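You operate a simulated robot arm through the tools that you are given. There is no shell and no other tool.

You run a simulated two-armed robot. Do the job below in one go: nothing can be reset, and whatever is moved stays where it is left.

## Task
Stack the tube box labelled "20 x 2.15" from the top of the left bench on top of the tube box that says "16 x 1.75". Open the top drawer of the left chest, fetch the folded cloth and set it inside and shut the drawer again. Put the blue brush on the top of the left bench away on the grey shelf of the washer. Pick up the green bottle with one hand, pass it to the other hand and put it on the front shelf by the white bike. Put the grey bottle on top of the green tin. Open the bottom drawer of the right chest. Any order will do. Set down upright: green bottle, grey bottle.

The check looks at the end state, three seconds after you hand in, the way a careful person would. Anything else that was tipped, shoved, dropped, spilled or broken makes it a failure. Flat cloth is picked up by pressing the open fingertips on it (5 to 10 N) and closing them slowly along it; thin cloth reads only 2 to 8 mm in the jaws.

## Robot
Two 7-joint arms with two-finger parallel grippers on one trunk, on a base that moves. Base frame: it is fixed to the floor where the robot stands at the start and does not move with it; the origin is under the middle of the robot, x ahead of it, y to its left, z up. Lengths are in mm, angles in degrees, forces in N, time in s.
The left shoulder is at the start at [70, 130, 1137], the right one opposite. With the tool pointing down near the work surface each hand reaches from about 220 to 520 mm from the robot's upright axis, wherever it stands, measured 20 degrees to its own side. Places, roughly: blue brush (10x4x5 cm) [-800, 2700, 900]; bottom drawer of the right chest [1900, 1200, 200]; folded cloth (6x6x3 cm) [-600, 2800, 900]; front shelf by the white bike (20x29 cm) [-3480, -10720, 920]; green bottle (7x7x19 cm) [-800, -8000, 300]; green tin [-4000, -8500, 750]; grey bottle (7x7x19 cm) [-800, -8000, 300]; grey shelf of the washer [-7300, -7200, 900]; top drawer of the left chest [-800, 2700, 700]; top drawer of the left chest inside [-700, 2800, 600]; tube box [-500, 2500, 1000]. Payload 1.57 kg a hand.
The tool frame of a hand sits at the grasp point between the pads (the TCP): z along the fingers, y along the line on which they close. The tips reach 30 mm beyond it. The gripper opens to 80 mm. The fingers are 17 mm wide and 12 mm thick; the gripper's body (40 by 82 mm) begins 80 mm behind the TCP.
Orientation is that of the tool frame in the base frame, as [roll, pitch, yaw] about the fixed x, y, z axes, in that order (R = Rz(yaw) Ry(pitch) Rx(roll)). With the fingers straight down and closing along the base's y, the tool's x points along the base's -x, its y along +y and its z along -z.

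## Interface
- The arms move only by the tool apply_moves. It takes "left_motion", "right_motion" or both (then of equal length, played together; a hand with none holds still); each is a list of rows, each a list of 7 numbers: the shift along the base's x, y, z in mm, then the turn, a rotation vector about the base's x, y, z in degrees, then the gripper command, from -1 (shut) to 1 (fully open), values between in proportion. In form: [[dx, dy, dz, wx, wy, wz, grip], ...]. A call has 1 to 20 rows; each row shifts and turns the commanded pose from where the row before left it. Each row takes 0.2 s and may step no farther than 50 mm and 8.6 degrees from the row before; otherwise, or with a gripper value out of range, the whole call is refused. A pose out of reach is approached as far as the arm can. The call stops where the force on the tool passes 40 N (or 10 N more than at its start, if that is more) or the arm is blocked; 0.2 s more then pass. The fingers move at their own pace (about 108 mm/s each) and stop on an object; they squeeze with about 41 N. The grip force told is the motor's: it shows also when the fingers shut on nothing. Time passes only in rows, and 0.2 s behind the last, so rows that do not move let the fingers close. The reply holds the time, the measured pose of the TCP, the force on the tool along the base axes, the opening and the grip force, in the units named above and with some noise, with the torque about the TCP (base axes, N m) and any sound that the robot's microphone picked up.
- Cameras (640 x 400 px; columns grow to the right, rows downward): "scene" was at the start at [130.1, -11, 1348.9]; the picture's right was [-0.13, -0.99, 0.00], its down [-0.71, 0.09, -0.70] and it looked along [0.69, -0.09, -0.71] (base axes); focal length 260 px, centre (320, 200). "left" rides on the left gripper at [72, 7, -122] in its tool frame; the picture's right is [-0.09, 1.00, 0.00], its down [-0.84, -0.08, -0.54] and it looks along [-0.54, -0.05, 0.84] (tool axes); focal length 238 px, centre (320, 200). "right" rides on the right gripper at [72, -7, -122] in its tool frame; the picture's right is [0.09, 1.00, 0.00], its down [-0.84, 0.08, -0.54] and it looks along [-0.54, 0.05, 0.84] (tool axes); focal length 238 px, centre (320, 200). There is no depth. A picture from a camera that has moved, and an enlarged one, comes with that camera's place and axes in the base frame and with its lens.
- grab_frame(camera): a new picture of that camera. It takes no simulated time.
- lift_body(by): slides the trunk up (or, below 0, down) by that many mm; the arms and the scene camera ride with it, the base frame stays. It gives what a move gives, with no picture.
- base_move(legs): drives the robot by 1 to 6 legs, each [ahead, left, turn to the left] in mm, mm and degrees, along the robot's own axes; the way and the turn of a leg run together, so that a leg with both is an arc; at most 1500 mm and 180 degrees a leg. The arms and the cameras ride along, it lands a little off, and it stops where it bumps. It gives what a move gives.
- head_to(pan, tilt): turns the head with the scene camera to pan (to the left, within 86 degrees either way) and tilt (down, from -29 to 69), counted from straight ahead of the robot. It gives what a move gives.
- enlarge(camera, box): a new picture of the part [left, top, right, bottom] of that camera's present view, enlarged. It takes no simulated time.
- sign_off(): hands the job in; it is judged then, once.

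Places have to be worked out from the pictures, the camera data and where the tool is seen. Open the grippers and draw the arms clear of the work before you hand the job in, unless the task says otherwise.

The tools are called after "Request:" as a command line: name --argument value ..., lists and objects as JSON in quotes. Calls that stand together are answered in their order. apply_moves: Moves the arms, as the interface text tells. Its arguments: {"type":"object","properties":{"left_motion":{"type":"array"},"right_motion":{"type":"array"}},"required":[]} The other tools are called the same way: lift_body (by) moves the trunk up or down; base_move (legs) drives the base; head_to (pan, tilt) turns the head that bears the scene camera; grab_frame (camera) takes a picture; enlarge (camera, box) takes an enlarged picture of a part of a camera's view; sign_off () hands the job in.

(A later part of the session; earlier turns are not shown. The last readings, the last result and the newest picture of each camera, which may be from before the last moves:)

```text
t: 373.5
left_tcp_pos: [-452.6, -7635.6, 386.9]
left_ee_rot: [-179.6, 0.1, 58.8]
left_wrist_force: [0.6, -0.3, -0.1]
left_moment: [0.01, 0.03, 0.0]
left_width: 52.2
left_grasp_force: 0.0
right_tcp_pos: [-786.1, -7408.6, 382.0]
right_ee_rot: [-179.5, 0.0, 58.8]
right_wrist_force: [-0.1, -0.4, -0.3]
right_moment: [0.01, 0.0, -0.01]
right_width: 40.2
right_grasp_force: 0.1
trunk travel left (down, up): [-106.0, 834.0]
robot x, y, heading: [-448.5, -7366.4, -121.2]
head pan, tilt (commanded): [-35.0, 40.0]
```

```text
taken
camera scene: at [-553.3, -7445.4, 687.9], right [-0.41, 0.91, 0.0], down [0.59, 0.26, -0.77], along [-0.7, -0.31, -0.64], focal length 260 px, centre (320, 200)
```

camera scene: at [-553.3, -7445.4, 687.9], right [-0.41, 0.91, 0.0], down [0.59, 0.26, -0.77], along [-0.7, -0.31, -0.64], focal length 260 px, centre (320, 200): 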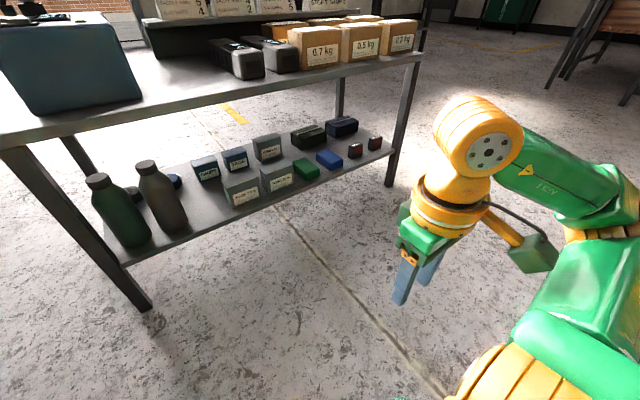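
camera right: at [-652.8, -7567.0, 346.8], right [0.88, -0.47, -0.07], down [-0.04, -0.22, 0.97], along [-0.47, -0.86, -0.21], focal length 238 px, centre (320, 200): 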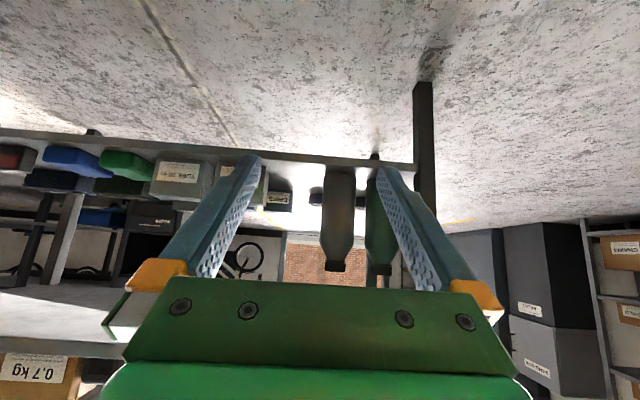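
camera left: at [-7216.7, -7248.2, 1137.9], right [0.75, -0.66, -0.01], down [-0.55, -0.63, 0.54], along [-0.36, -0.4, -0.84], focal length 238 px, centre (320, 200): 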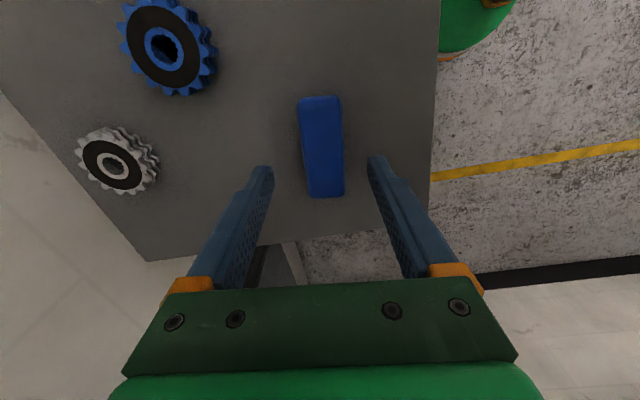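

The right arm is now folded well to my right side, clear of the table. Next I pitch the left hand 45 degrees forward and bring it to about 410 ahead at z 312.

Request:
apply_moves --left_motion '[[-19.1, -14.1, -9.3, -6.42, 3.87, 0, 1], [-19.1, -14.1, -9.3, -6.42, 3.87, 0, 1], [-19.1, -14.1, -9.3, -6.42, 3.87, 0, 1], [-19.1, -14.1, -9.3, -6.42, 3.87, 0, 1], [-19.1, -14.1, -9.3, -6.42, 3.87, 0, 1], [-19.1, -14.1, -9.3, -6.42, 3.87, 0, 1], [-19.1, -14.1, -9.3, 0, 0, 0, 1], [-19.1, -14.1, -9.3, 0, 0, 0, 1], [0, 0, 0, 0, 0, 0, 1]]'

Request:
head_to --pan 0 --tilt 35

Request:
grab_frame --camera "scene"

Request:
grab_frame --camera "left"

```text
t: 375.5
left_tcp_pos: [-607.8, -7750.4, 311.2]
left_ee_rot: [-179.6, 45.1, 58.9]
left_wrist_force: [-0.3, -0.3, -0.2]
left_moment: [0.03, 0.01, -0.03]
left_width: 80.2
left_grasp_force: 0.1
right_tcp_pos: [-787.6, -7408.0, 382.1]
right_ee_rot: [-179.4, 0.0, 58.9]
right_wrist_force: [0.7, -1.2, -0.3]
right_moment: [0.03, -0.02, 0.0]
right_width: 39.7
right_grasp_force: 0.0
trunk travel left (down, up): [-106.0, 834.0]
robot x, y, heading: [-452.3, -7364.5, -121.0]
head pan, tilt (commanded): [-35.0, 40.0]
```

```text
t: 376.5
left_tcp_pos: [-606.9, -7750.8, 311.5]
left_ee_rot: [-179.6, 45.0, 59.0]
left_wrist_force: [-0.1, 0.0, 0.4]
left_moment: [-0.01, 0.0, -0.03]
left_width: 80.0
left_grasp_force: 0.0
right_tcp_pos: [-787.2, -7408.6, 382.3]
right_ee_rot: [-179.5, -0.1, 58.9]
right_wrist_force: [0.4, -0.2, 0.2]
right_moment: [0.03, 0.01, 0.04]
right_width: 40.3
right_grasp_force: 0.0
trunk travel left (down, up): [-106.0, 834.0]
robot x, y, heading: [-447.8, -7367.8, -121.1]
head pan, tilt (commanded): [0.0, 35.0]
```

```text
taken
camera scene: at [-521.1, -7486.2, 695.4], right [-0.86, 0.52, 0.0], down [0.3, 0.49, -0.82], along [-0.42, -0.7, -0.57], focal length 260 px, centre (320, 200)
```

scene: 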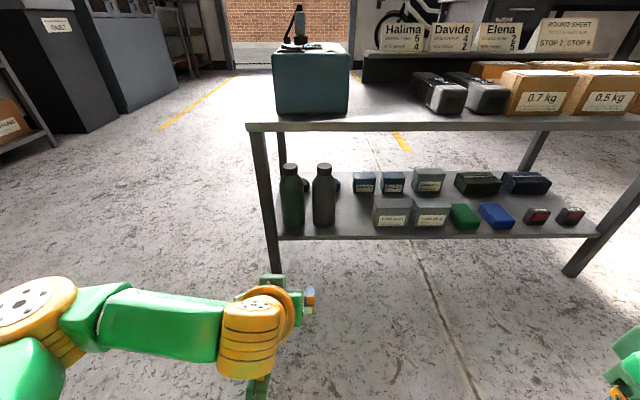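

```text
taken
camera left: at [-529.5, -7637.9, 347.4], right [0.82, -0.57, 0.06], down [-0.17, -0.14, 0.98], along [-0.55, -0.81, -0.21], focal length 238 px, centre (320, 200)
```

left: 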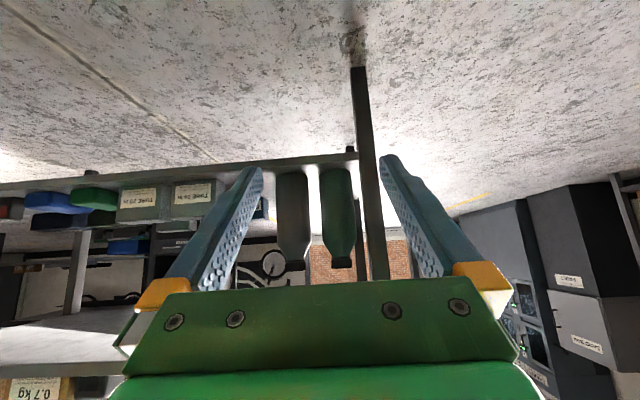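

The left forearm would pass very close to the table's left leg, so I turn the base about 8 degrees left (elbow swings away from the table) and keep the hand pointing square to the table.

Request:
base_move --legs '[[0, 0, 8]]'

Request:
apply_moves --left_motion '[[-8, -8, 0, 0, 0, -4, 1], [-8, -8, 0, 0, 0, -4, 1], [-8, -8, 0, 0, 0, 0, 1], [0, 0, 0, 0, 0, 0, 1]]'

Request:
grab_frame --camera "scene"

Request:
grab_frame --camera "left"

```text
t: 377.5
left_tcp_pos: [-552.7, -7768.5, 311.3]
left_ee_rot: [-179.6, 45.1, 66.9]
left_wrist_force: [0.1, 0.0, -0.2]
left_moment: [0.02, 0.02, -0.01]
left_width: 80.1
left_grasp_force: 0.1
right_tcp_pos: [-778.6, -7455.4, 382.1]
right_ee_rot: [-179.4, 0.0, 67.0]
right_wrist_force: [0.0, -0.1, -0.2]
right_moment: [0.01, 0.0, -0.03]
right_width: 40.0
right_grasp_force: 0.0
trunk travel left (down, up): [-106.0, 834.0]
robot x, y, heading: [-449.7, -7367.5, -112.7]
head pan, tilt (commanded): [0.0, 35.0]
```

```text
t: 378.5
left_tcp_pos: [-577.3, -7794.5, 311.8]
left_ee_rot: [-179.8, 45.1, 58.9]
left_wrist_force: [0.5, -0.6, -0.3]
left_moment: [-0.01, -0.01, 0.03]
left_width: 80.1
left_grasp_force: 0.1
right_tcp_pos: [-778.5, -7453.9, 382.1]
right_ee_rot: [-179.4, 0.0, 66.8]
right_wrist_force: [0.5, 0.0, -0.3]
right_moment: [0.0, 0.03, -0.03]
right_width: 40.0
right_grasp_force: 0.0
trunk travel left (down, up): [-106.0, 834.0]
robot x, y, heading: [-448.8, -7369.0, -113.1]
head pan, tilt (commanded): [0.0, 35.0]
```

```text
taken
camera scene: at [-503.9, -7495.1, 695.4], right [-0.92, 0.39, 0.0], down [0.23, 0.53, -0.82], along [-0.32, -0.75, -0.57], focal length 260 px, centre (320, 200)
```

scene: 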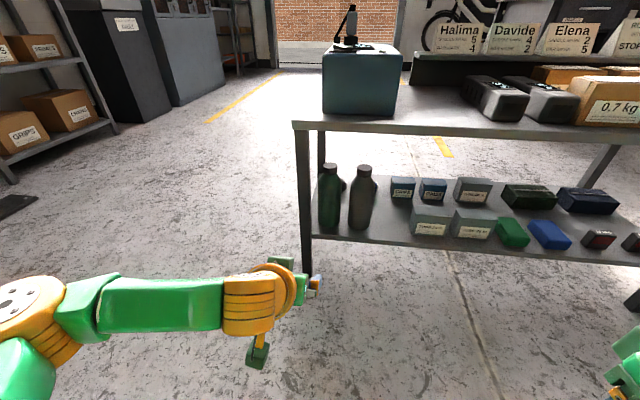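

```text
taken
camera left: at [-499.2, -7681.1, 348.0], right [0.82, -0.57, 0.06], down [-0.17, -0.14, 0.98], along [-0.55, -0.81, -0.21], focal length 238 px, centre (320, 200)
```

left: 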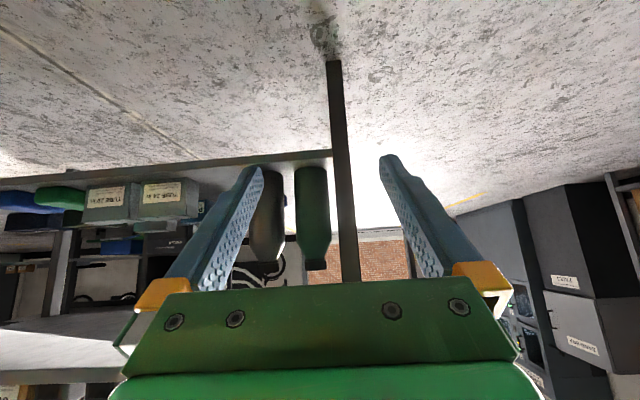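

Left camera's ray confirms green at (-775,-8060) and so grey at (-853,-8013). I first shift sideways to line the hand up with the grey bottle, then advance in stages.

Request:
base_move --legs '[[-17, -122, 0], [190, -27, 0]]'

Request:
grab_frame --camera "left"

Request:
grab_frame --camera "scene"

```text
t: 380.9
left_tcp_pos: [-777.0, -7896.8, 311.9]
left_ee_rot: [-179.7, 45.1, 59.2]
left_wrist_force: [-0.9, 0.2, 0.0]
left_moment: [0.0, 0.02, 0.02]
left_width: 80.0
left_grasp_force: 0.1
right_tcp_pos: [-977.9, -7557.9, 382.5]
right_ee_rot: [-179.3, -0.1, 67.0]
right_wrist_force: [0.2, 0.1, -0.4]
right_moment: [-0.01, 0.02, 0.0]
right_width: 39.8
right_grasp_force: 0.1
trunk travel left (down, up): [-106.0, 834.0]
robot x, y, heading: [-648.2, -7466.3, -112.9]
head pan, tilt (commanded): [0.0, 35.0]
```

```text
taken
camera left: at [-698.9, -7783.4, 348.0], right [0.82, -0.57, 0.06], down [-0.17, -0.14, 0.98], along [-0.55, -0.81, -0.21], focal length 238 px, centre (320, 200)
```

left: 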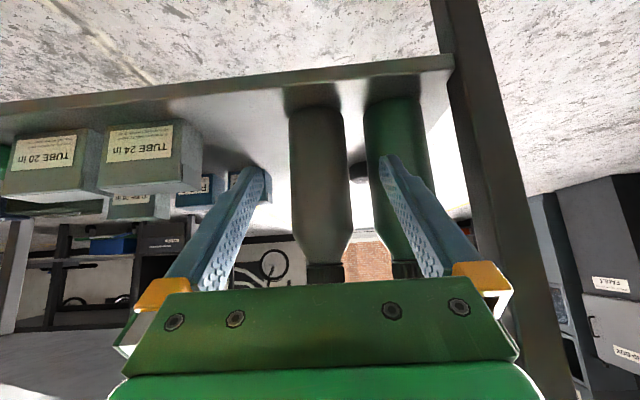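

```text
taken
camera scene: at [-704.5, -7597.6, 695.4], right [-0.92, 0.39, 0.0], down [0.22, 0.53, -0.82], along [-0.32, -0.75, -0.57], focal length 260 px, centre (320, 200)
```

scene: 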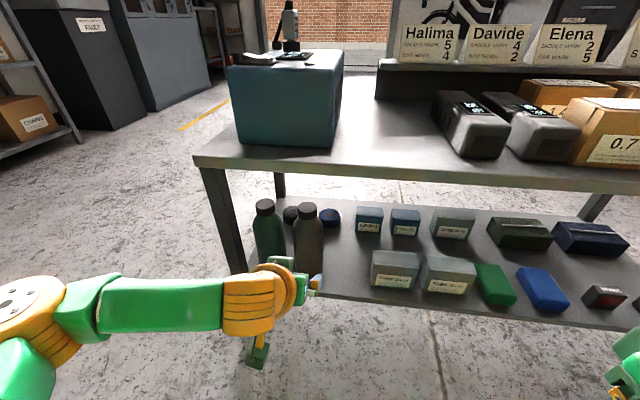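

The grey bottle is between the fingers' lines, about 6 mm to the right of centre. I correct that and advance 60 mm.

Request:
base_move --legs '[[58, -14.5, 0]]'

Request:
grab_frame --camera "left"

```text
t: 381.9
left_tcp_pos: [-812.6, -7944.9, 312.2]
left_ee_rot: [-179.7, 45.1, 59.1]
left_wrist_force: [0.5, -0.1, 0.4]
left_moment: [0.02, 0.02, -0.03]
left_width: 80.2
left_grasp_force: 0.0
right_tcp_pos: [-1016.1, -7606.4, 383.4]
right_ee_rot: [-179.4, -0.1, 67.0]
right_wrist_force: [0.0, 0.0, 0.5]
right_moment: [-0.03, 0.01, -0.01]
right_width: 39.8
right_grasp_force: 0.0
trunk travel left (down, up): [-106.0, 834.0]
robot x, y, heading: [-685.9, -7517.4, -113.1]
head pan, tilt (commanded): [0.0, 35.0]
```

```text
taken
camera left: at [-736.0, -7832.1, 348.0], right [0.82, -0.57, 0.06], down [-0.17, -0.14, 0.98], along [-0.55, -0.81, -0.21], focal length 238 px, centre (320, 200)
```

left: 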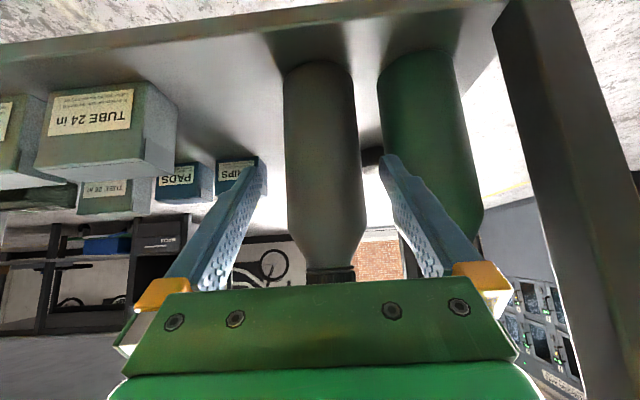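

Alignment is within a millimetre, 74 mm to go to the bottle's centre. I advance 30 mm, watching the finger that goes between the two bottles.

Request:
base_move --legs '[[30, -4.2, 0]]'

Request:
grab_frame --camera "left"

Request:
grab_frame --camera "scene"

```text
t: 382.7
left_tcp_pos: [-829.4, -7970.9, 312.1]
left_ee_rot: [-179.7, 45.1, 59.1]
left_wrist_force: [-0.9, -0.4, 0.3]
left_moment: [-0.03, -0.01, 0.01]
left_width: 80.1
left_grasp_force: 0.1
right_tcp_pos: [-1031.7, -7631.5, 383.7]
right_ee_rot: [-179.3, 0.1, 67.0]
right_wrist_force: [0.6, 0.1, -0.4]
right_moment: [0.02, 0.01, 0.01]
right_width: 40.1
right_grasp_force: 0.0
trunk travel left (down, up): [-106.0, 834.0]
robot x, y, heading: [-703.1, -7548.7, -112.8]
head pan, tilt (commanded): [0.0, 35.0]
```

```text
taken
camera left: at [-751.9, -7857.5, 347.9], right [0.82, -0.57, 0.06], down [-0.17, -0.14, 0.98], along [-0.55, -0.81, -0.21], focal length 238 px, centre (320, 200)
```

left: 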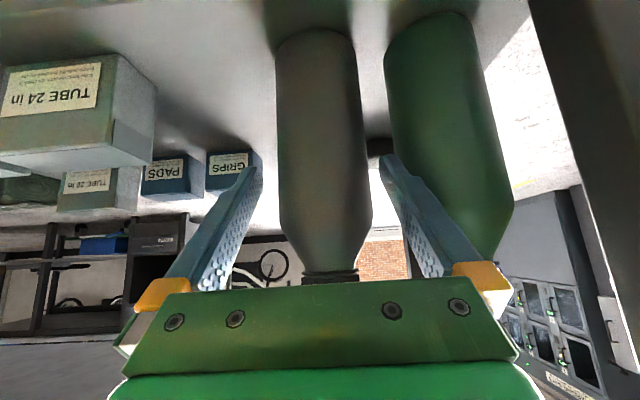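

```text
taken
camera scene: at [-757.1, -7671.7, 695.4], right [-0.92, 0.39, 0.0], down [0.22, 0.53, -0.82], along [-0.32, -0.75, -0.57], focal length 260 px, centre (320, 200)
```

scene: 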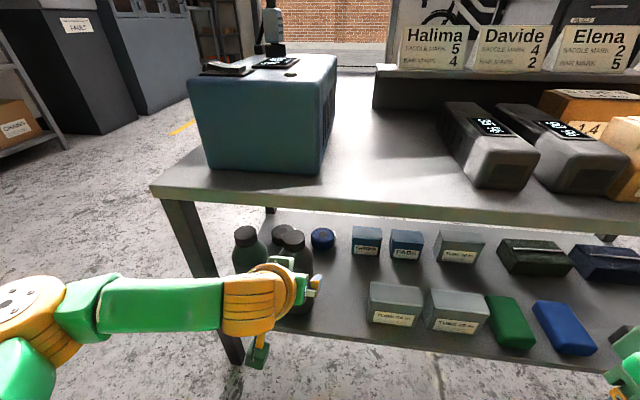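

Still centred; the finger sits between the two bottles with a few millimetres either side. I advance another 15 mm.

Request:
base_move --legs '[[15, -2, 0]]'

Request:
grab_frame --camera "left"

```text
t: 383.5
left_tcp_pos: [-836.8, -7984.6, 312.5]
left_ee_rot: [-179.7, 45.0, 59.0]
left_wrist_force: [0.0, 0.2, 0.2]
left_moment: [-0.02, 0.01, 0.01]
left_width: 80.1
left_grasp_force: 0.0
right_tcp_pos: [-1039.0, -7645.6, 382.6]
right_ee_rot: [-179.5, 0.0, 67.0]
right_wrist_force: [-0.2, -1.0, -0.2]
right_moment: [0.0, -0.01, 0.02]
right_width: 39.9
right_grasp_force: 0.0
trunk travel left (down, up): [-106.0, 834.0]
robot x, y, heading: [-710.2, -7557.0, -113.1]
head pan, tilt (commanded): [0.0, 35.0]
```

```text
taken
camera left: at [-759.6, -7870.8, 347.9], right [0.82, -0.57, 0.06], down [-0.17, -0.14, 0.98], along [-0.55, -0.81, -0.21], focal length 238 px, centre (320, 200)
```

left: 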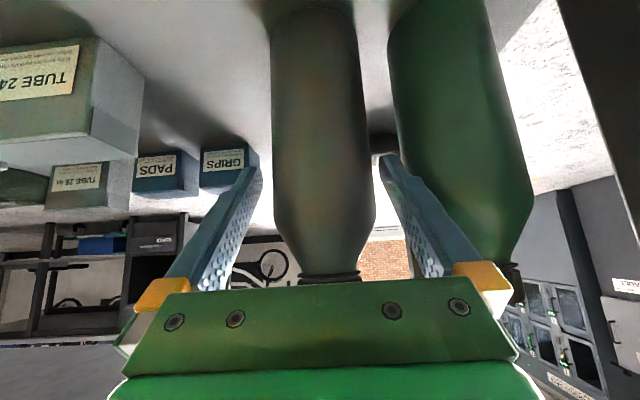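

Good: 29 mm left to the centre, so another 15 mm brings the pads over the widest part.

Request:
base_move --legs '[[14, -2, 0]]'

Request:
grab_frame --camera "left"

Request:
grab_frame --camera "scene"

```text
t: 384.2
left_tcp_pos: [-844.2, -7996.1, 311.2]
left_ee_rot: [-179.6, 45.1, 59.1]
left_wrist_force: [-0.2, 0.7, -0.1]
left_moment: [0.03, 0.01, -0.01]
left_width: 79.8
left_grasp_force: 0.0
right_tcp_pos: [-1045.9, -7656.8, 382.4]
right_ee_rot: [-179.4, 0.0, 67.1]
right_wrist_force: [-0.4, -0.3, -0.2]
right_moment: [0.0, -0.02, 0.0]
right_width: 40.1
right_grasp_force: 0.1
trunk travel left (down, up): [-106.0, 834.0]
robot x, y, heading: [-717.0, -7572.1, -113.2]
head pan, tilt (commanded): [0.0, 35.0]
```

```text
taken
camera left: at [-766.9, -7882.8, 347.9], right [0.82, -0.57, 0.06], down [-0.17, -0.14, 0.98], along [-0.55, -0.81, -0.21], focal length 238 px, centre (320, 200)
```

left: 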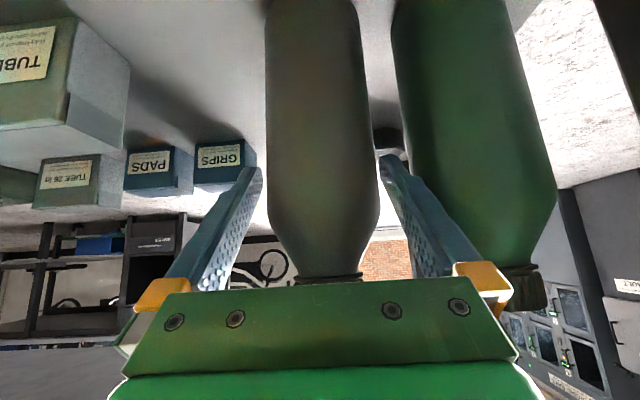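

```text
taken
camera scene: at [-772.2, -7697.0, 695.4], right [-0.92, 0.39, 0.0], down [0.22, 0.53, -0.82], along [-0.32, -0.75, -0.57], focal length 260 px, centre (320, 200)
```

scene: 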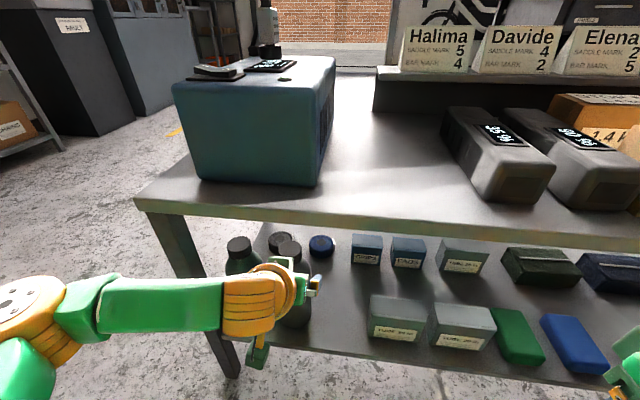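

The bottle fills the space between the pads, centred. I close gently.

Request:
apply_moves --left_motion '[[0, 0, 0, 0, 0, 0, 0.9], [0, 0, 0, 0, 0, 0, 0.82], [0, 0, 0, 0, 0, 0, 0.76], [0, 0, 0, 0, 0, 0, 0.7], [0, 0, 0, 0, 0, 0, 0.5], [0, 0, 0, 0, 0, 0, 0.5]]'

Request:
grab_frame --camera "left"

```text
t: 385.6
left_tcp_pos: [-844.4, -7996.2, 311.5]
left_ee_rot: [-179.6, 45.1, 59.1]
left_wrist_force: [1.4, -1.8, 1.2]
left_moment: [-0.09, -0.08, 0.01]
left_width: 66.5
left_grasp_force: 40.8
right_tcp_pos: [-1047.1, -7658.4, 383.5]
right_ee_rot: [-179.4, 0.0, 67.0]
right_wrist_force: [-0.2, 0.7, 0.6]
right_moment: [0.0, 0.0, -0.01]
right_width: 40.1
right_grasp_force: 0.1
trunk travel left (down, up): [-106.0, 834.0]
robot x, y, heading: [-717.5, -7570.5, -113.0]
head pan, tilt (commanded): [0.0, 35.0]
```

```text
taken
camera left: at [-766.8, -7882.9, 348.0], right [0.82, -0.57, 0.06], down [-0.17, -0.14, 0.98], along [-0.55, -0.81, -0.21], focal length 238 px, centre (320, 200)
```

left: 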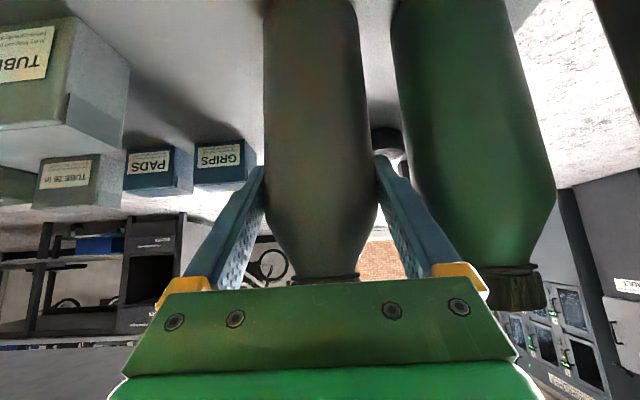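

Held at 66.5 mm. I lift it 15 mm off the shelf and check that the load is on the hand.

Request:
apply_moves --left_motion '[[0, 0, 5, 0, 0, 0, 0.5], [0, 0, 5, 0, 0, 0, 0.5], [0, 0, 5, 0, 0, 0, 0.5], [0, 0, 0, 0, 0, 0, 0.5]]'

Request:
grab_frame --camera "left"

```text
t: 386.6
left_tcp_pos: [-844.6, -7996.7, 327.0]
left_ee_rot: [-179.8, 45.0, 59.1]
left_wrist_force: [0.9, -0.2, -6.0]
left_moment: [0.04, -0.04, 0.04]
left_width: 66.7
left_grasp_force: 40.5
right_tcp_pos: [-1046.8, -7657.6, 382.2]
right_ee_rot: [-179.5, -0.1, 67.0]
right_wrist_force: [0.4, 0.5, 0.3]
right_moment: [0.01, 0.0, 0.0]
right_width: 39.8
right_grasp_force: 0.1
trunk travel left (down, up): [-106.0, 834.0]
robot x, y, heading: [-718.8, -7568.4, -112.9]
head pan, tilt (commanded): [0.0, 35.0]
```

```text
taken
camera left: at [-767.3, -7882.4, 363.0], right [0.82, -0.57, 0.06], down [-0.17, -0.14, 0.98], along [-0.55, -0.81, -0.21], focal length 238 px, centre (320, 200)
```

left: 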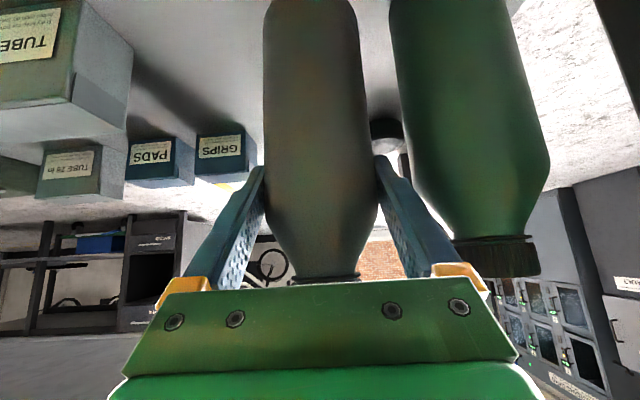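

The bottle (6 N) hangs free. I back straight out of the shelf.

Request:
base_move --legs '[[-119, 17, 0], [-200, 28, 0]]'

Request:
grab_frame --camera "left"

Request:
grab_frame --camera "scene"

```text
t: 389.1
left_tcp_pos: [-683.8, -7725.8, 325.8]
left_ee_rot: [-179.8, 45.0, 58.7]
left_wrist_force: [-0.3, -0.6, -6.4]
left_moment: [0.06, 0.01, -0.01]
left_width: 66.4
left_grasp_force: 40.9
right_tcp_pos: [-884.2, -7385.5, 382.0]
right_ee_rot: [-179.4, -0.1, 66.6]
right_wrist_force: [0.3, -0.4, -0.2]
right_moment: [0.01, 0.02, -0.02]
right_width: 40.1
right_grasp_force: 0.1
trunk travel left (down, up): [-106.0, 834.0]
robot x, y, heading: [-555.7, -7296.4, -113.2]
head pan, tilt (commanded): [0.0, 35.0]
```

```text
taken
camera left: at [-605.8, -7612.5, 363.0], right [0.81, -0.58, 0.06], down [-0.17, -0.14, 0.98], along [-0.55, -0.81, -0.21], focal length 238 px, centre (320, 200)
```

left: 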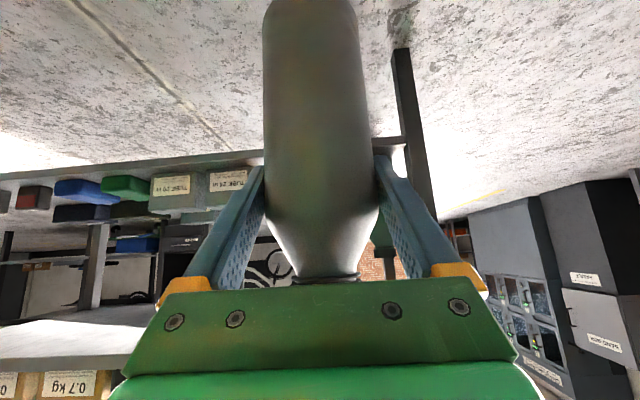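

```text
taken
camera scene: at [-609.6, -7427.7, 695.2], right [-0.92, 0.4, 0.0], down [0.23, 0.53, -0.82], along [-0.32, -0.75, -0.57], focal length 260 px, centre (320, 200)
```

scene: 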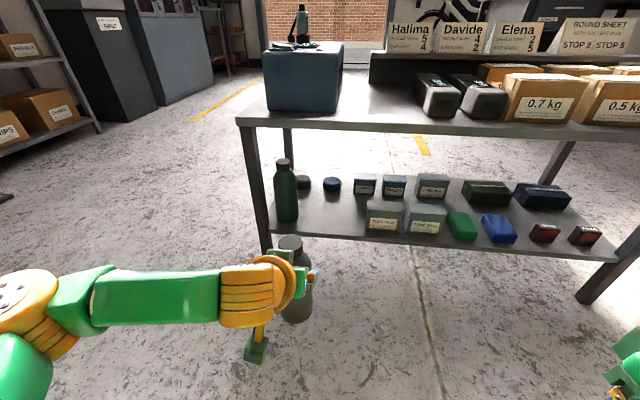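

The grey bottle is out; the green one still stands. I raise the trunk for travel and drive west again to look for the green tin on the long table.

Request:
lift_body --by 400

Request:
lift_body --by 250

Request:
base_move --legs '[[-150, 0, 0], [0, 0, -65]]'

Request:
head_to --pan 20 --tilt 15

Request:
grab_frame --camera "scene"

```text
t: 392.9
left_tcp_pos: [-684.0, -7726.3, 726.6]
left_ee_rot: [-179.6, 45.0, 58.6]
left_wrist_force: [0.3, -0.2, -6.7]
left_moment: [0.04, -0.01, 0.03]
left_width: 66.5
left_grasp_force: 40.7
right_tcp_pos: [-884.7, -7387.4, 782.4]
right_ee_rot: [-179.4, -0.1, 66.6]
right_wrist_force: [-0.3, 0.3, -0.6]
right_moment: [0.04, 0.01, 0.04]
right_width: 39.9
right_grasp_force: 0.2
trunk travel left (down, up): [-506.0, 434.0]
robot x, y, heading: [-555.0, -7301.6, -113.2]
head pan, tilt (commanded): [0.0, 35.0]
```

```text
t: 395.5
left_tcp_pos: [-685.5, -7725.5, 976.9]
left_ee_rot: [-179.6, 45.0, 58.7]
left_wrist_force: [-0.6, 1.2, -5.3]
left_moment: [0.02, -0.01, 0.02]
left_width: 66.6
left_grasp_force: 40.7
right_tcp_pos: [-883.1, -7387.1, 1032.1]
right_ee_rot: [-179.5, -0.1, 66.7]
right_wrist_force: [0.1, -0.1, -0.5]
right_moment: [0.02, 0.0, -0.03]
right_width: 39.8
right_grasp_force: 0.1
trunk travel left (down, up): [-756.0, 184.0]
robot x, y, heading: [-549.1, -7300.0, -113.7]
head pan, tilt (commanded): [0.0, 35.0]
```

```text
t: 399.7
left_tcp_pos: [-935.5, -7230.3, 976.8]
left_ee_rot: [-179.7, 44.9, -5.8]
left_wrist_force: [0.4, -0.1, -6.2]
left_moment: [0.01, -0.04, 0.03]
left_width: 66.4
left_grasp_force: 40.4
right_tcp_pos: [-715.8, -6905.0, 1033.8]
right_ee_rot: [-179.4, -0.1, 2.1]
right_wrist_force: [0.1, 0.6, 0.5]
right_moment: [0.01, 0.01, 0.0]
right_width: 40.1
right_grasp_force: 0.1
trunk travel left (down, up): [-756.0, 184.0]
robot x, y, heading: [-493.9, -7164.9, -177.8]
head pan, tilt (commanded): [0.0, 35.0]
```

```text
t: 400.5
left_tcp_pos: [-935.5, -7230.4, 976.8]
left_ee_rot: [-179.6, 45.0, -5.9]
left_wrist_force: [0.9, -0.6, -7.1]
left_moment: [-0.03, -0.08, 0.02]
left_width: 66.4
left_grasp_force: 41.4
right_tcp_pos: [-715.0, -6904.9, 1032.6]
right_ee_rot: [-179.4, 0.0, 2.0]
right_wrist_force: [-0.1, 0.1, -0.6]
right_moment: [0.01, 0.01, -0.02]
right_width: 40.1
right_grasp_force: 0.0
trunk travel left (down, up): [-756.0, 184.0]
robot x, y, heading: [-495.2, -7166.1, -177.9]
head pan, tilt (commanded): [20.0, 15.0]
```

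```text
taken
camera scene: at [-634.2, -7201.5, 1377.1], right [-0.38, 0.93, 0.0], down [0.24, 0.1, -0.97], along [-0.89, -0.36, -0.26], focal length 260 px, centre (320, 200)
```

scene: 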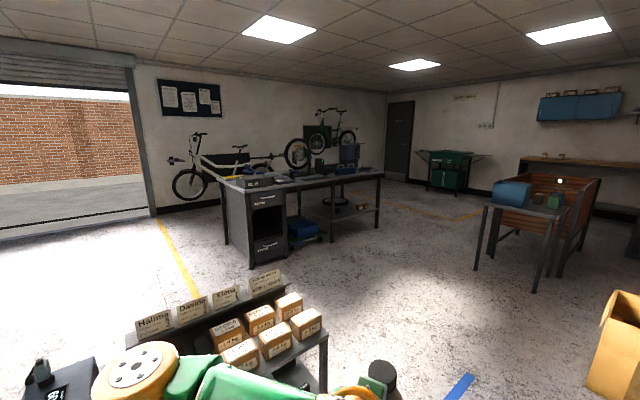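

I enlarge the long table's right part, where (-4000,-8500) should appear, and the bench with the blue tub.

Request:
enlarge --camera "scene" --box '[210, 130, 400, 260]'

Request:
enlarge --camera "scene" --box '[470, 160, 620, 260]'

```text
3.08 times, centred on (305, 195) of scene
camera zoom: at [-634.2, -7201.5, 1377.1], right [-0.38, 0.93, 0.0], down [0.24, 0.1, -0.97], along [-0.89, -0.36, -0.26], focal length 799 px, centre (366, 215)
```

zoom: 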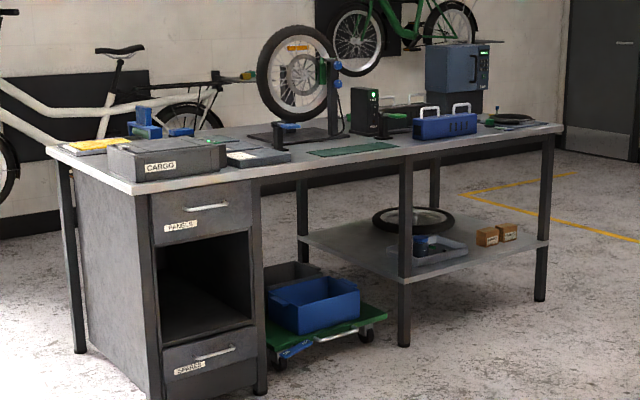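

```text
4.00 times, centred on (545, 210) of scene
camera zoom: at [-634.2, -7201.5, 1377.1], right [-0.38, 0.93, 0.0], down [0.24, 0.1, -0.97], along [-0.89, -0.36, -0.26], focal length 1039 px, centre (-580, 160)
```

zoom: 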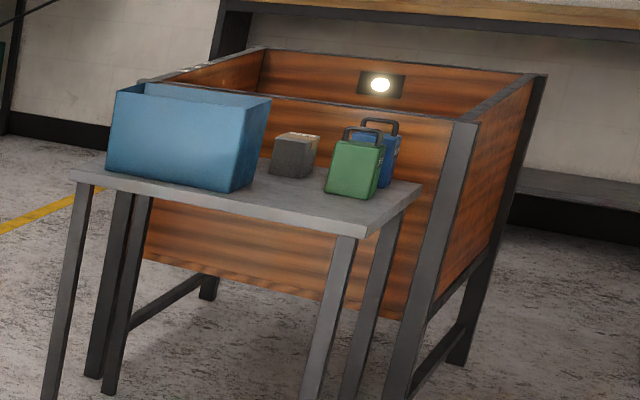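

The canisters on that small stand are elsewhere; the tin should be on the long table. I drive nearer to it for a better look.

Request:
base_move --legs '[[1000, -180, 0], [1000, 0, 0]]'

Request:
head_to --pan 45 --tilt 20

Request:
grab_frame --camera "scene"

```text
t: 410.5
left_tcp_pos: [-2938.4, -7059.8, 976.7]
left_ee_rot: [-179.7, 45.0, -7.2]
left_wrist_force: [0.5, 0.0, -6.1]
left_moment: [0.01, -0.03, 0.02]
left_width: 66.5
left_grasp_force: 40.9
right_tcp_pos: [-2710.1, -6739.5, 1031.4]
right_ee_rot: [-179.3, -0.1, 0.8]
right_wrist_force: [-0.5, 0.2, 0.3]
right_moment: [-0.04, -0.02, 0.03]
right_width: 39.9
right_grasp_force: 0.1
trunk travel left (down, up): [-756.0, 184.0]
robot x, y, heading: [-2496.5, -7002.1, -179.2]
head pan, tilt (commanded): [20.0, 15.0]
```

```text
t: 411.4
left_tcp_pos: [-2939.3, -7059.2, 976.9]
left_ee_rot: [-179.6, 45.0, -7.2]
left_wrist_force: [-1.0, -0.5, -6.1]
left_moment: [-0.01, -0.07, -0.02]
left_width: 66.4
left_grasp_force: 41.2
right_tcp_pos: [-2711.6, -6738.3, 1032.0]
right_ee_rot: [-179.4, -0.1, 0.7]
right_wrist_force: [0.0, -0.8, 0.2]
right_moment: [0.0, -0.01, 0.0]
right_width: 39.9
right_grasp_force: 0.2
trunk travel left (down, up): [-756.0, 184.0]
robot x, y, heading: [-2498.8, -7003.7, -179.1]
head pan, tilt (commanded): [45.0, 20.0]
```

```text
taken
camera scene: at [-2614.1, -7072.4, 1369.1], right [-0.72, 0.7, 0.0], down [0.24, 0.24, -0.94], along [-0.66, -0.67, -0.34], focal length 260 px, centre (320, 200)
```

scene: 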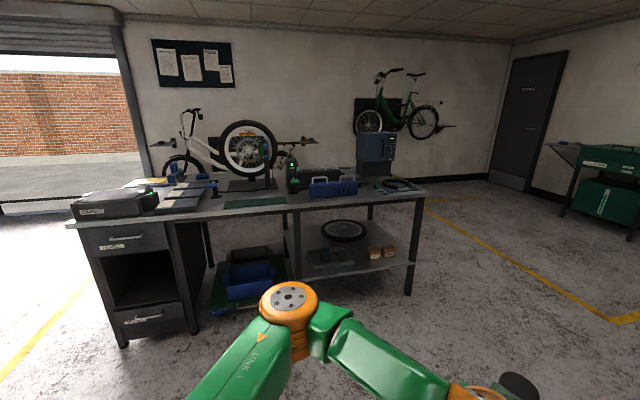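

Request:
enlarge --camera "scene" --box '[60, 150, 260, 270]'

Request:
enlarge --camera "scene" --box '[240, 120, 440, 300]'

```text
3.20 times, centred on (160, 210) of scene
camera zoom: at [-2614.1, -7072.4, 1369.1], right [-0.72, 0.7, 0.0], down [0.24, 0.24, -0.94], along [-0.66, -0.67, -0.34], focal length 831 px, centre (832, 168)
```

zoom: 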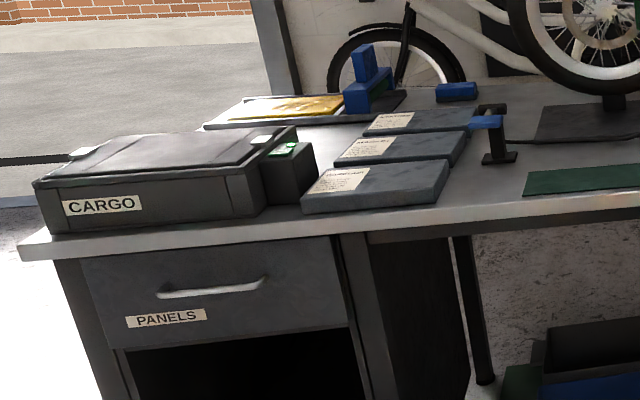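

```text
2.22 times, centred on (340, 210) of scene
camera zoom: at [-2614.1, -7072.4, 1369.1], right [-0.72, 0.7, 0.0], down [0.24, 0.24, -0.94], along [-0.66, -0.67, -0.34], focal length 577 px, centre (276, 178)
```

zoom: 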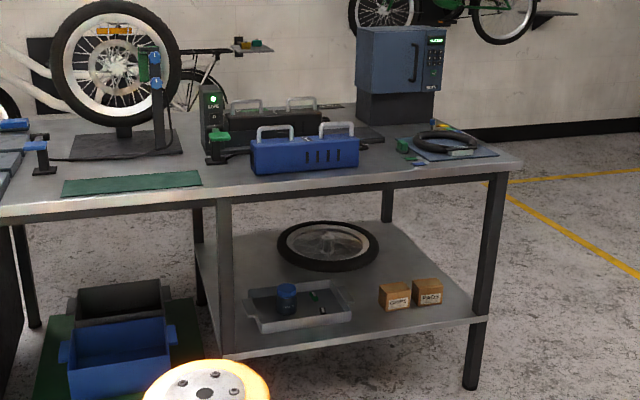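

The tin may be hidden behind the toolboxes. I move closer to the table's front and raise the trunk to look down on it.

Request:
base_move --legs '[[750, 150, 0]]'

Request:
lift_body --by 180

Request:
head_to --pan 60 --tilt 32

Request:
grab_frame --camera "scene"

```text
t: 415.6
left_tcp_pos: [-3693.5, -7230.3, 976.9]
left_ee_rot: [-179.7, 45.0, -6.2]
left_wrist_force: [0.2, 0.0, -5.9]
left_moment: [0.02, -0.06, -0.01]
left_width: 66.2
left_grasp_force: 40.8
right_tcp_pos: [-3470.0, -6904.9, 1032.4]
right_ee_rot: [-179.4, -0.1, 1.8]
right_wrist_force: [0.1, 0.1, -0.1]
right_moment: [0.02, -0.04, -0.02]
right_width: 39.9
right_grasp_force: 0.1
trunk travel left (down, up): [-756.0, 184.0]
robot x, y, heading: [-3249.4, -7165.9, -178.5]
head pan, tilt (commanded): [45.0, 20.0]
```

```text
t: 417.6
left_tcp_pos: [-3692.8, -7230.1, 1156.9]
left_ee_rot: [-179.7, 44.9, -6.2]
left_wrist_force: [0.1, 0.0, -6.0]
left_moment: [-0.02, -0.05, 0.02]
left_width: 66.2
left_grasp_force: 41.7
right_tcp_pos: [-3469.4, -6906.5, 1211.5]
right_ee_rot: [-179.5, -0.1, 1.8]
right_wrist_force: [0.1, -0.2, 0.4]
right_moment: [0.01, 0.04, -0.01]
right_width: 39.9
right_grasp_force: 0.0
trunk travel left (down, up): [-936.0, 4.0]
robot x, y, heading: [-3252.3, -7165.4, -178.5]
head pan, tilt (commanded): [45.0, 20.0]
```

```text
t: 418.4
left_tcp_pos: [-3692.8, -7230.3, 1156.1]
left_ee_rot: [-179.6, 45.0, -6.3]
left_wrist_force: [-0.3, -0.1, -5.9]
left_moment: [0.01, -0.07, 0.0]
left_width: 66.5
left_grasp_force: 40.9
right_tcp_pos: [-3470.3, -6905.7, 1211.6]
right_ee_rot: [-179.3, -0.1, 1.7]
right_wrist_force: [0.1, -0.4, 0.0]
right_moment: [0.01, 0.01, 0.02]
right_width: 40.4
right_grasp_force: 0.0
trunk travel left (down, up): [-936.0, 4.0]
robot x, y, heading: [-3252.4, -7169.5, -178.5]
head pan, tilt (commanded): [60.0, 32.0]
```

```text
taken
camera scene: at [-3346.2, -7248.0, 1530.0], right [-0.88, 0.47, 0.0], down [0.25, 0.47, -0.85], along [-0.4, -0.75, -0.53], focal length 260 px, centre (320, 200)
```

scene: 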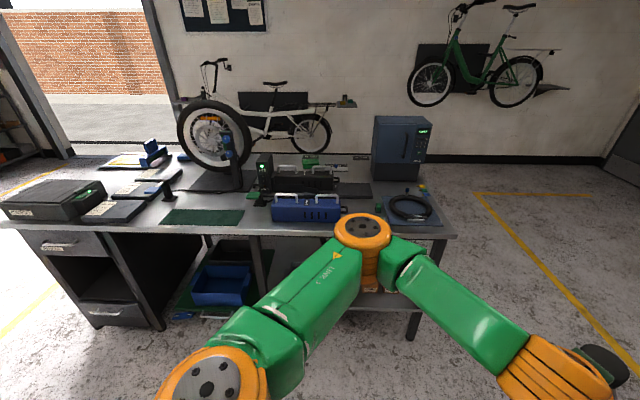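

A green object shows behind the black case at the table's far side. I enlarge.

Request:
enlarge --camera "scene" --box '[230, 100, 450, 240]'

Request:
enlarge --camera "scene" --box '[150, 40, 370, 170]'

```text
2.86 times, centred on (340, 170) of scene
camera zoom: at [-3346.2, -7248.0, 1530.0], right [-0.88, 0.47, 0.0], down [0.25, 0.47, -0.85], along [-0.4, -0.75, -0.53], focal length 742 px, centre (263, 286)
```

zoom: 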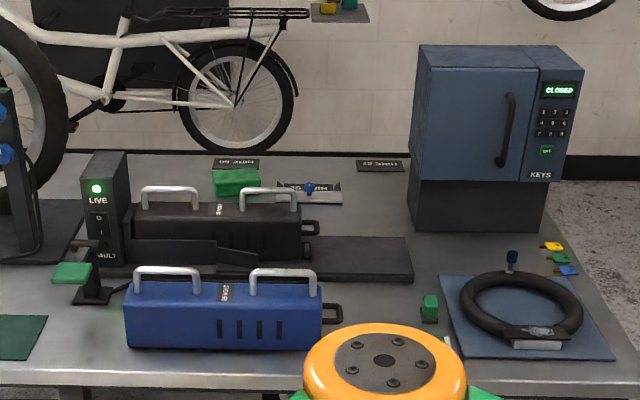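

```text
2.91 times, centred on (260, 105) of scene
camera zoom: at [-3346.2, -7248.0, 1530.0], right [-0.88, 0.47, 0.0], down [0.25, 0.47, -0.85], along [-0.4, -0.75, -0.53], focal length 756 px, centre (494, 476)
```

zoom: 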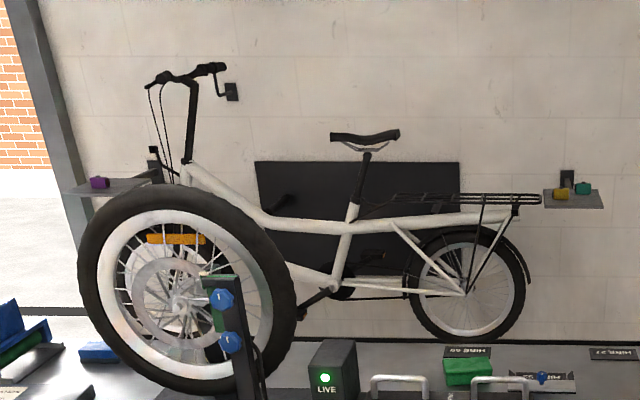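

The green tin is a small green box near the table's far edge, at about (-4030,-8645), top near z 850. I'll reach it from the far side, so I drive round the table's right end.

Request:
base_move --legs '[[1350, 0, 0], [480, 730, 0], [0, 0, -121]]'

Request:
head_to --pan -50 --tilt 25

Request:
grab_frame --camera "scene"

Request:
head_to --pan -86 --tilt 25

Request:
grab_frame --camera "scene"

```text
t: 434.5
left_tcp_pos: [-4877.3, -7565.0, 1156.9]
left_ee_rot: [-179.7, 44.9, -126.7]
left_wrist_force: [-0.2, 1.4, -6.2]
left_moment: [-0.03, 0.03, -0.01]
left_width: 66.5
left_grasp_force: 41.6
right_tcp_pos: [-4710.6, -7920.9, 1212.4]
right_ee_rot: [-179.4, -0.2, -118.9]
right_wrist_force: [0.0, 0.1, -0.1]
right_moment: [0.01, 0.0, 0.01]
right_width: 40.1
right_grasp_force: 0.1
trunk travel left (down, up): [-936.0, 4.0]
robot x, y, heading: [-5050.9, -7977.8, 61.4]
head pan, tilt (commanded): [60.0, 32.0]
```

```text
t: 436.4
left_tcp_pos: [-4877.8, -7567.4, 1157.1]
left_ee_rot: [-179.7, 44.8, -126.7]
left_wrist_force: [0.8, 0.6, -6.0]
left_moment: [-0.09, 0.02, 0.01]
left_width: 66.6
left_grasp_force: 41.0
right_tcp_pos: [-4709.6, -7921.3, 1211.8]
right_ee_rot: [-179.4, -0.1, -118.8]
right_wrist_force: [0.7, -0.9, 0.3]
right_moment: [0.01, 0.01, -0.01]
right_width: 40.2
right_grasp_force: 0.1
trunk travel left (down, up): [-936.0, 4.0]
robot x, y, heading: [-5047.0, -7979.8, 61.0]
head pan, tilt (commanded): [-50.0, 25.0]
```

```text
taken
camera scene: at [-4932.3, -7914.3, 1541.0], right [0.19, -0.98, 0.0], down [-0.42, -0.08, -0.91], along [0.89, 0.18, -0.42], focal length 260 px, centre (320, 200)
```

scene: 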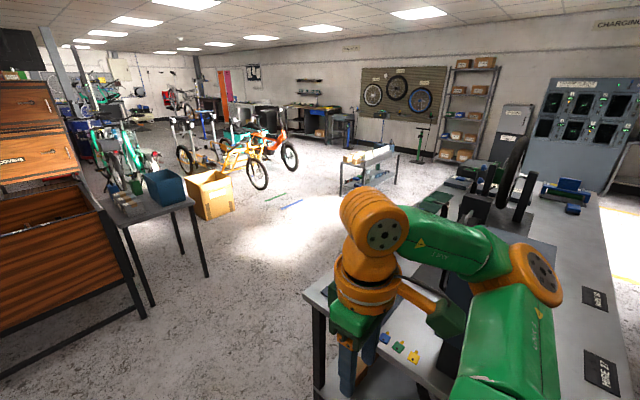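

```text
t: 437.4
left_tcp_pos: [-4878.2, -7565.9, 1156.8]
left_ee_rot: [-179.7, 45.0, -126.8]
left_wrist_force: [1.5, 0.6, -5.1]
left_moment: [0.01, 0.03, 0.0]
left_width: 66.4
left_grasp_force: 41.2
right_tcp_pos: [-4711.1, -7922.6, 1211.5]
right_ee_rot: [-179.3, -0.1, -118.9]
right_wrist_force: [-0.5, 0.1, -0.5]
right_moment: [-0.01, -0.03, 0.0]
right_width: 39.9
right_grasp_force: 0.0
trunk travel left (down, up): [-936.0, 4.0]
robot x, y, heading: [-5050.3, -7979.3, 61.3]
head pan, tilt (commanded): [-85.9, 25.0]
```

```text
taken
camera scene: at [-4939.0, -7970.7, 1541.1], right [-0.42, -0.91, 0.0], down [-0.38, 0.18, -0.91], along [0.82, -0.38, -0.42], focal length 260 px, centre (320, 200)
```

scene: 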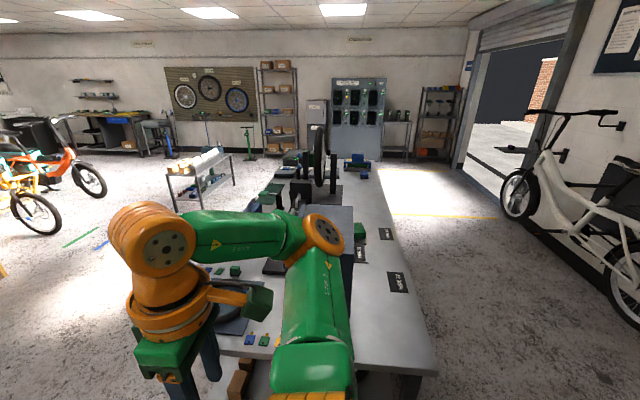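

The rear-right table corner is at about F 9653, L 59 in wall axes, and the tin about 165 mm in from the rear edge. I back off into the corridor, strafe right behind the table, and look.

Request:
base_move --legs '[[-820, 0, 0], [0, -640, 0], [0, -620, 0]]'

Request:
head_to --pan 0 --tilt 40

Request:
grab_frame --camera "scene"

```text
t: 448.0
left_tcp_pos: [-4149.1, -8914.7, 1156.4]
left_ee_rot: [-179.6, 44.9, -128.3]
left_wrist_force: [-1.2, 0.2, -6.4]
left_moment: [-0.04, 0.01, 0.03]
left_width: 66.4
left_grasp_force: 41.7
right_tcp_pos: [-3992.3, -9276.3, 1212.6]
right_ee_rot: [-179.3, -0.1, -120.3]
right_wrist_force: [-0.2, 0.4, 0.6]
right_moment: [-0.02, -0.01, -0.01]
right_width: 39.9
right_grasp_force: 0.0
trunk travel left (down, up): [-936.0, 4.0]
robot x, y, heading: [-4331.8, -9325.2, 59.6]
head pan, tilt (commanded): [-85.9, 25.0]
```

```text
t: 449.6
left_tcp_pos: [-4146.8, -8916.5, 1157.6]
left_ee_rot: [-179.7, 44.9, -128.3]
left_wrist_force: [0.2, -0.6, -5.7]
left_moment: [0.0, 0.03, 0.0]
left_width: 66.5
left_grasp_force: 40.7
right_tcp_pos: [-3990.2, -9277.4, 1212.5]
right_ee_rot: [-179.5, -0.2, -120.4]
right_wrist_force: [0.4, 0.6, 0.1]
right_moment: [0.0, 0.01, -0.01]
right_width: 40.0
right_grasp_force: 0.0
trunk travel left (down, up): [-936.0, 4.0]
robot x, y, heading: [-4327.5, -9323.0, 59.6]
head pan, tilt (commanded): [0.0, 40.0]
```

```text
taken
camera scene: at [-4259.1, -9205.5, 1517.7], right [0.86, -0.51, 0.0], down [-0.33, -0.56, -0.77], along [0.39, 0.66, -0.64], focal length 260 px, centre (320, 200)
```

scene: 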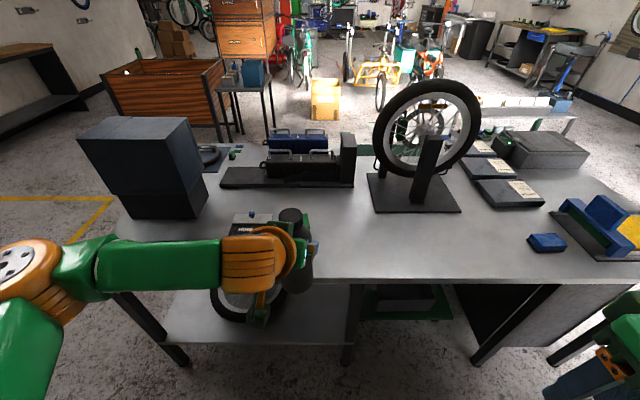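

The bottle in hand hides part of the tin. I enlarge that part.

Request:
enlarge --camera "scene" --box '[210, 130, 390, 300]'

Request:
grab_frame --camera "left"

```text
2.35 times, centred on (300, 215) of scene
camera zoom: at [-4259.1, -9205.5, 1517.7], right [0.86, -0.51, 0.0], down [-0.33, -0.56, -0.77], along [0.39, 0.66, -0.64], focal length 611 px, centre (367, 165)
```

zoom: 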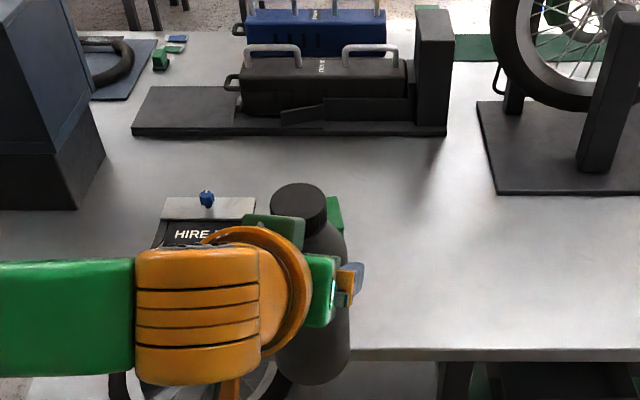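

```text
taken
camera left: at [-4237.0, -9019.9, 1192.8], right [-0.74, 0.67, 0.06], down [0.19, 0.12, 0.97], along [0.65, 0.73, -0.21], focal length 238 px, centre (320, 200)
```

left: 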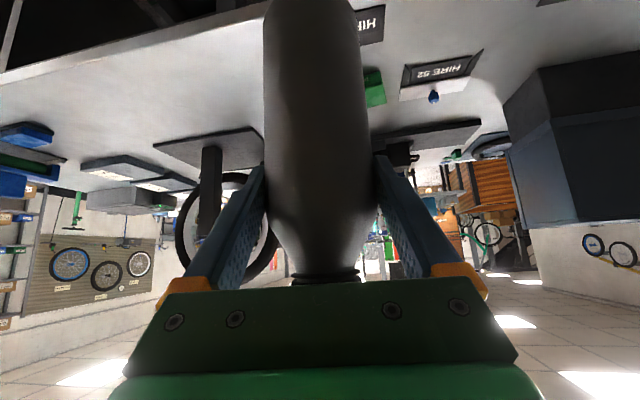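

The tin is just behind the bottle in both views. I shift the base 160 mm left to see it uncovered.

Request:
base_move --legs '[[0, 160, 1.2]]'

Request:
grab_frame --camera "scene"

Request:
grab_frame --camera "left"

```text
t: 451.1
left_tcp_pos: [-4294.4, -8833.5, 1156.6]
left_ee_rot: [180.0, 44.8, -127.6]
left_wrist_force: [0.7, -1.6, -6.2]
left_moment: [-0.02, 0.04, 0.02]
left_width: 66.4
left_grasp_force: 41.1
right_tcp_pos: [-4128.7, -9191.2, 1211.4]
right_ee_rot: [-179.6, -0.1, -119.3]
right_wrist_force: [1.0, -0.6, 0.0]
right_moment: [0.0, 0.03, 0.02]
right_width: 39.8
right_grasp_force: 0.1
trunk travel left (down, up): [-936.0, 4.0]
robot x, y, heading: [-4469.2, -9242.2, 60.8]
head pan, tilt (commanded): [0.0, 40.0]
```

```text
taken
camera scene: at [-4398.7, -9125.4, 1517.6], right [0.87, -0.49, 0.0], down [-0.32, -0.56, -0.77], along [0.37, 0.67, -0.64], focal length 260 px, centre (320, 200)
```

scene: 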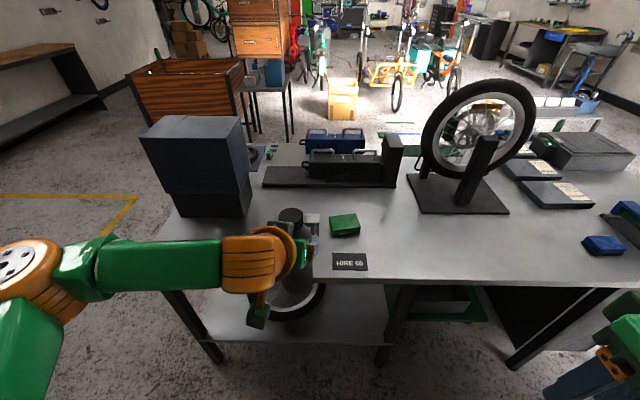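

```text
taken
camera left: at [-4380.9, -8939.0, 1193.0], right [-0.75, 0.66, 0.07], down [0.19, 0.12, 0.97], along [0.63, 0.74, -0.21], focal length 238 px, centre (320, 200)
```

left: 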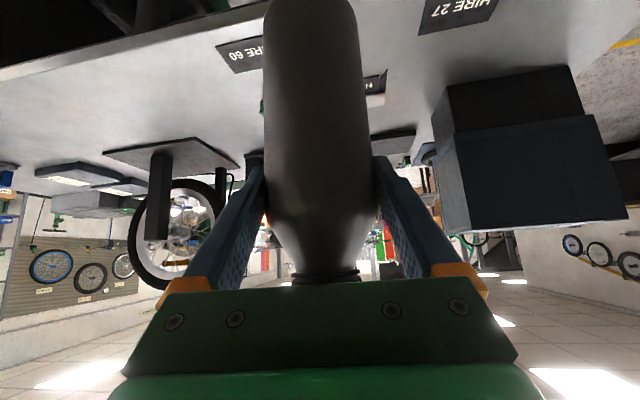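

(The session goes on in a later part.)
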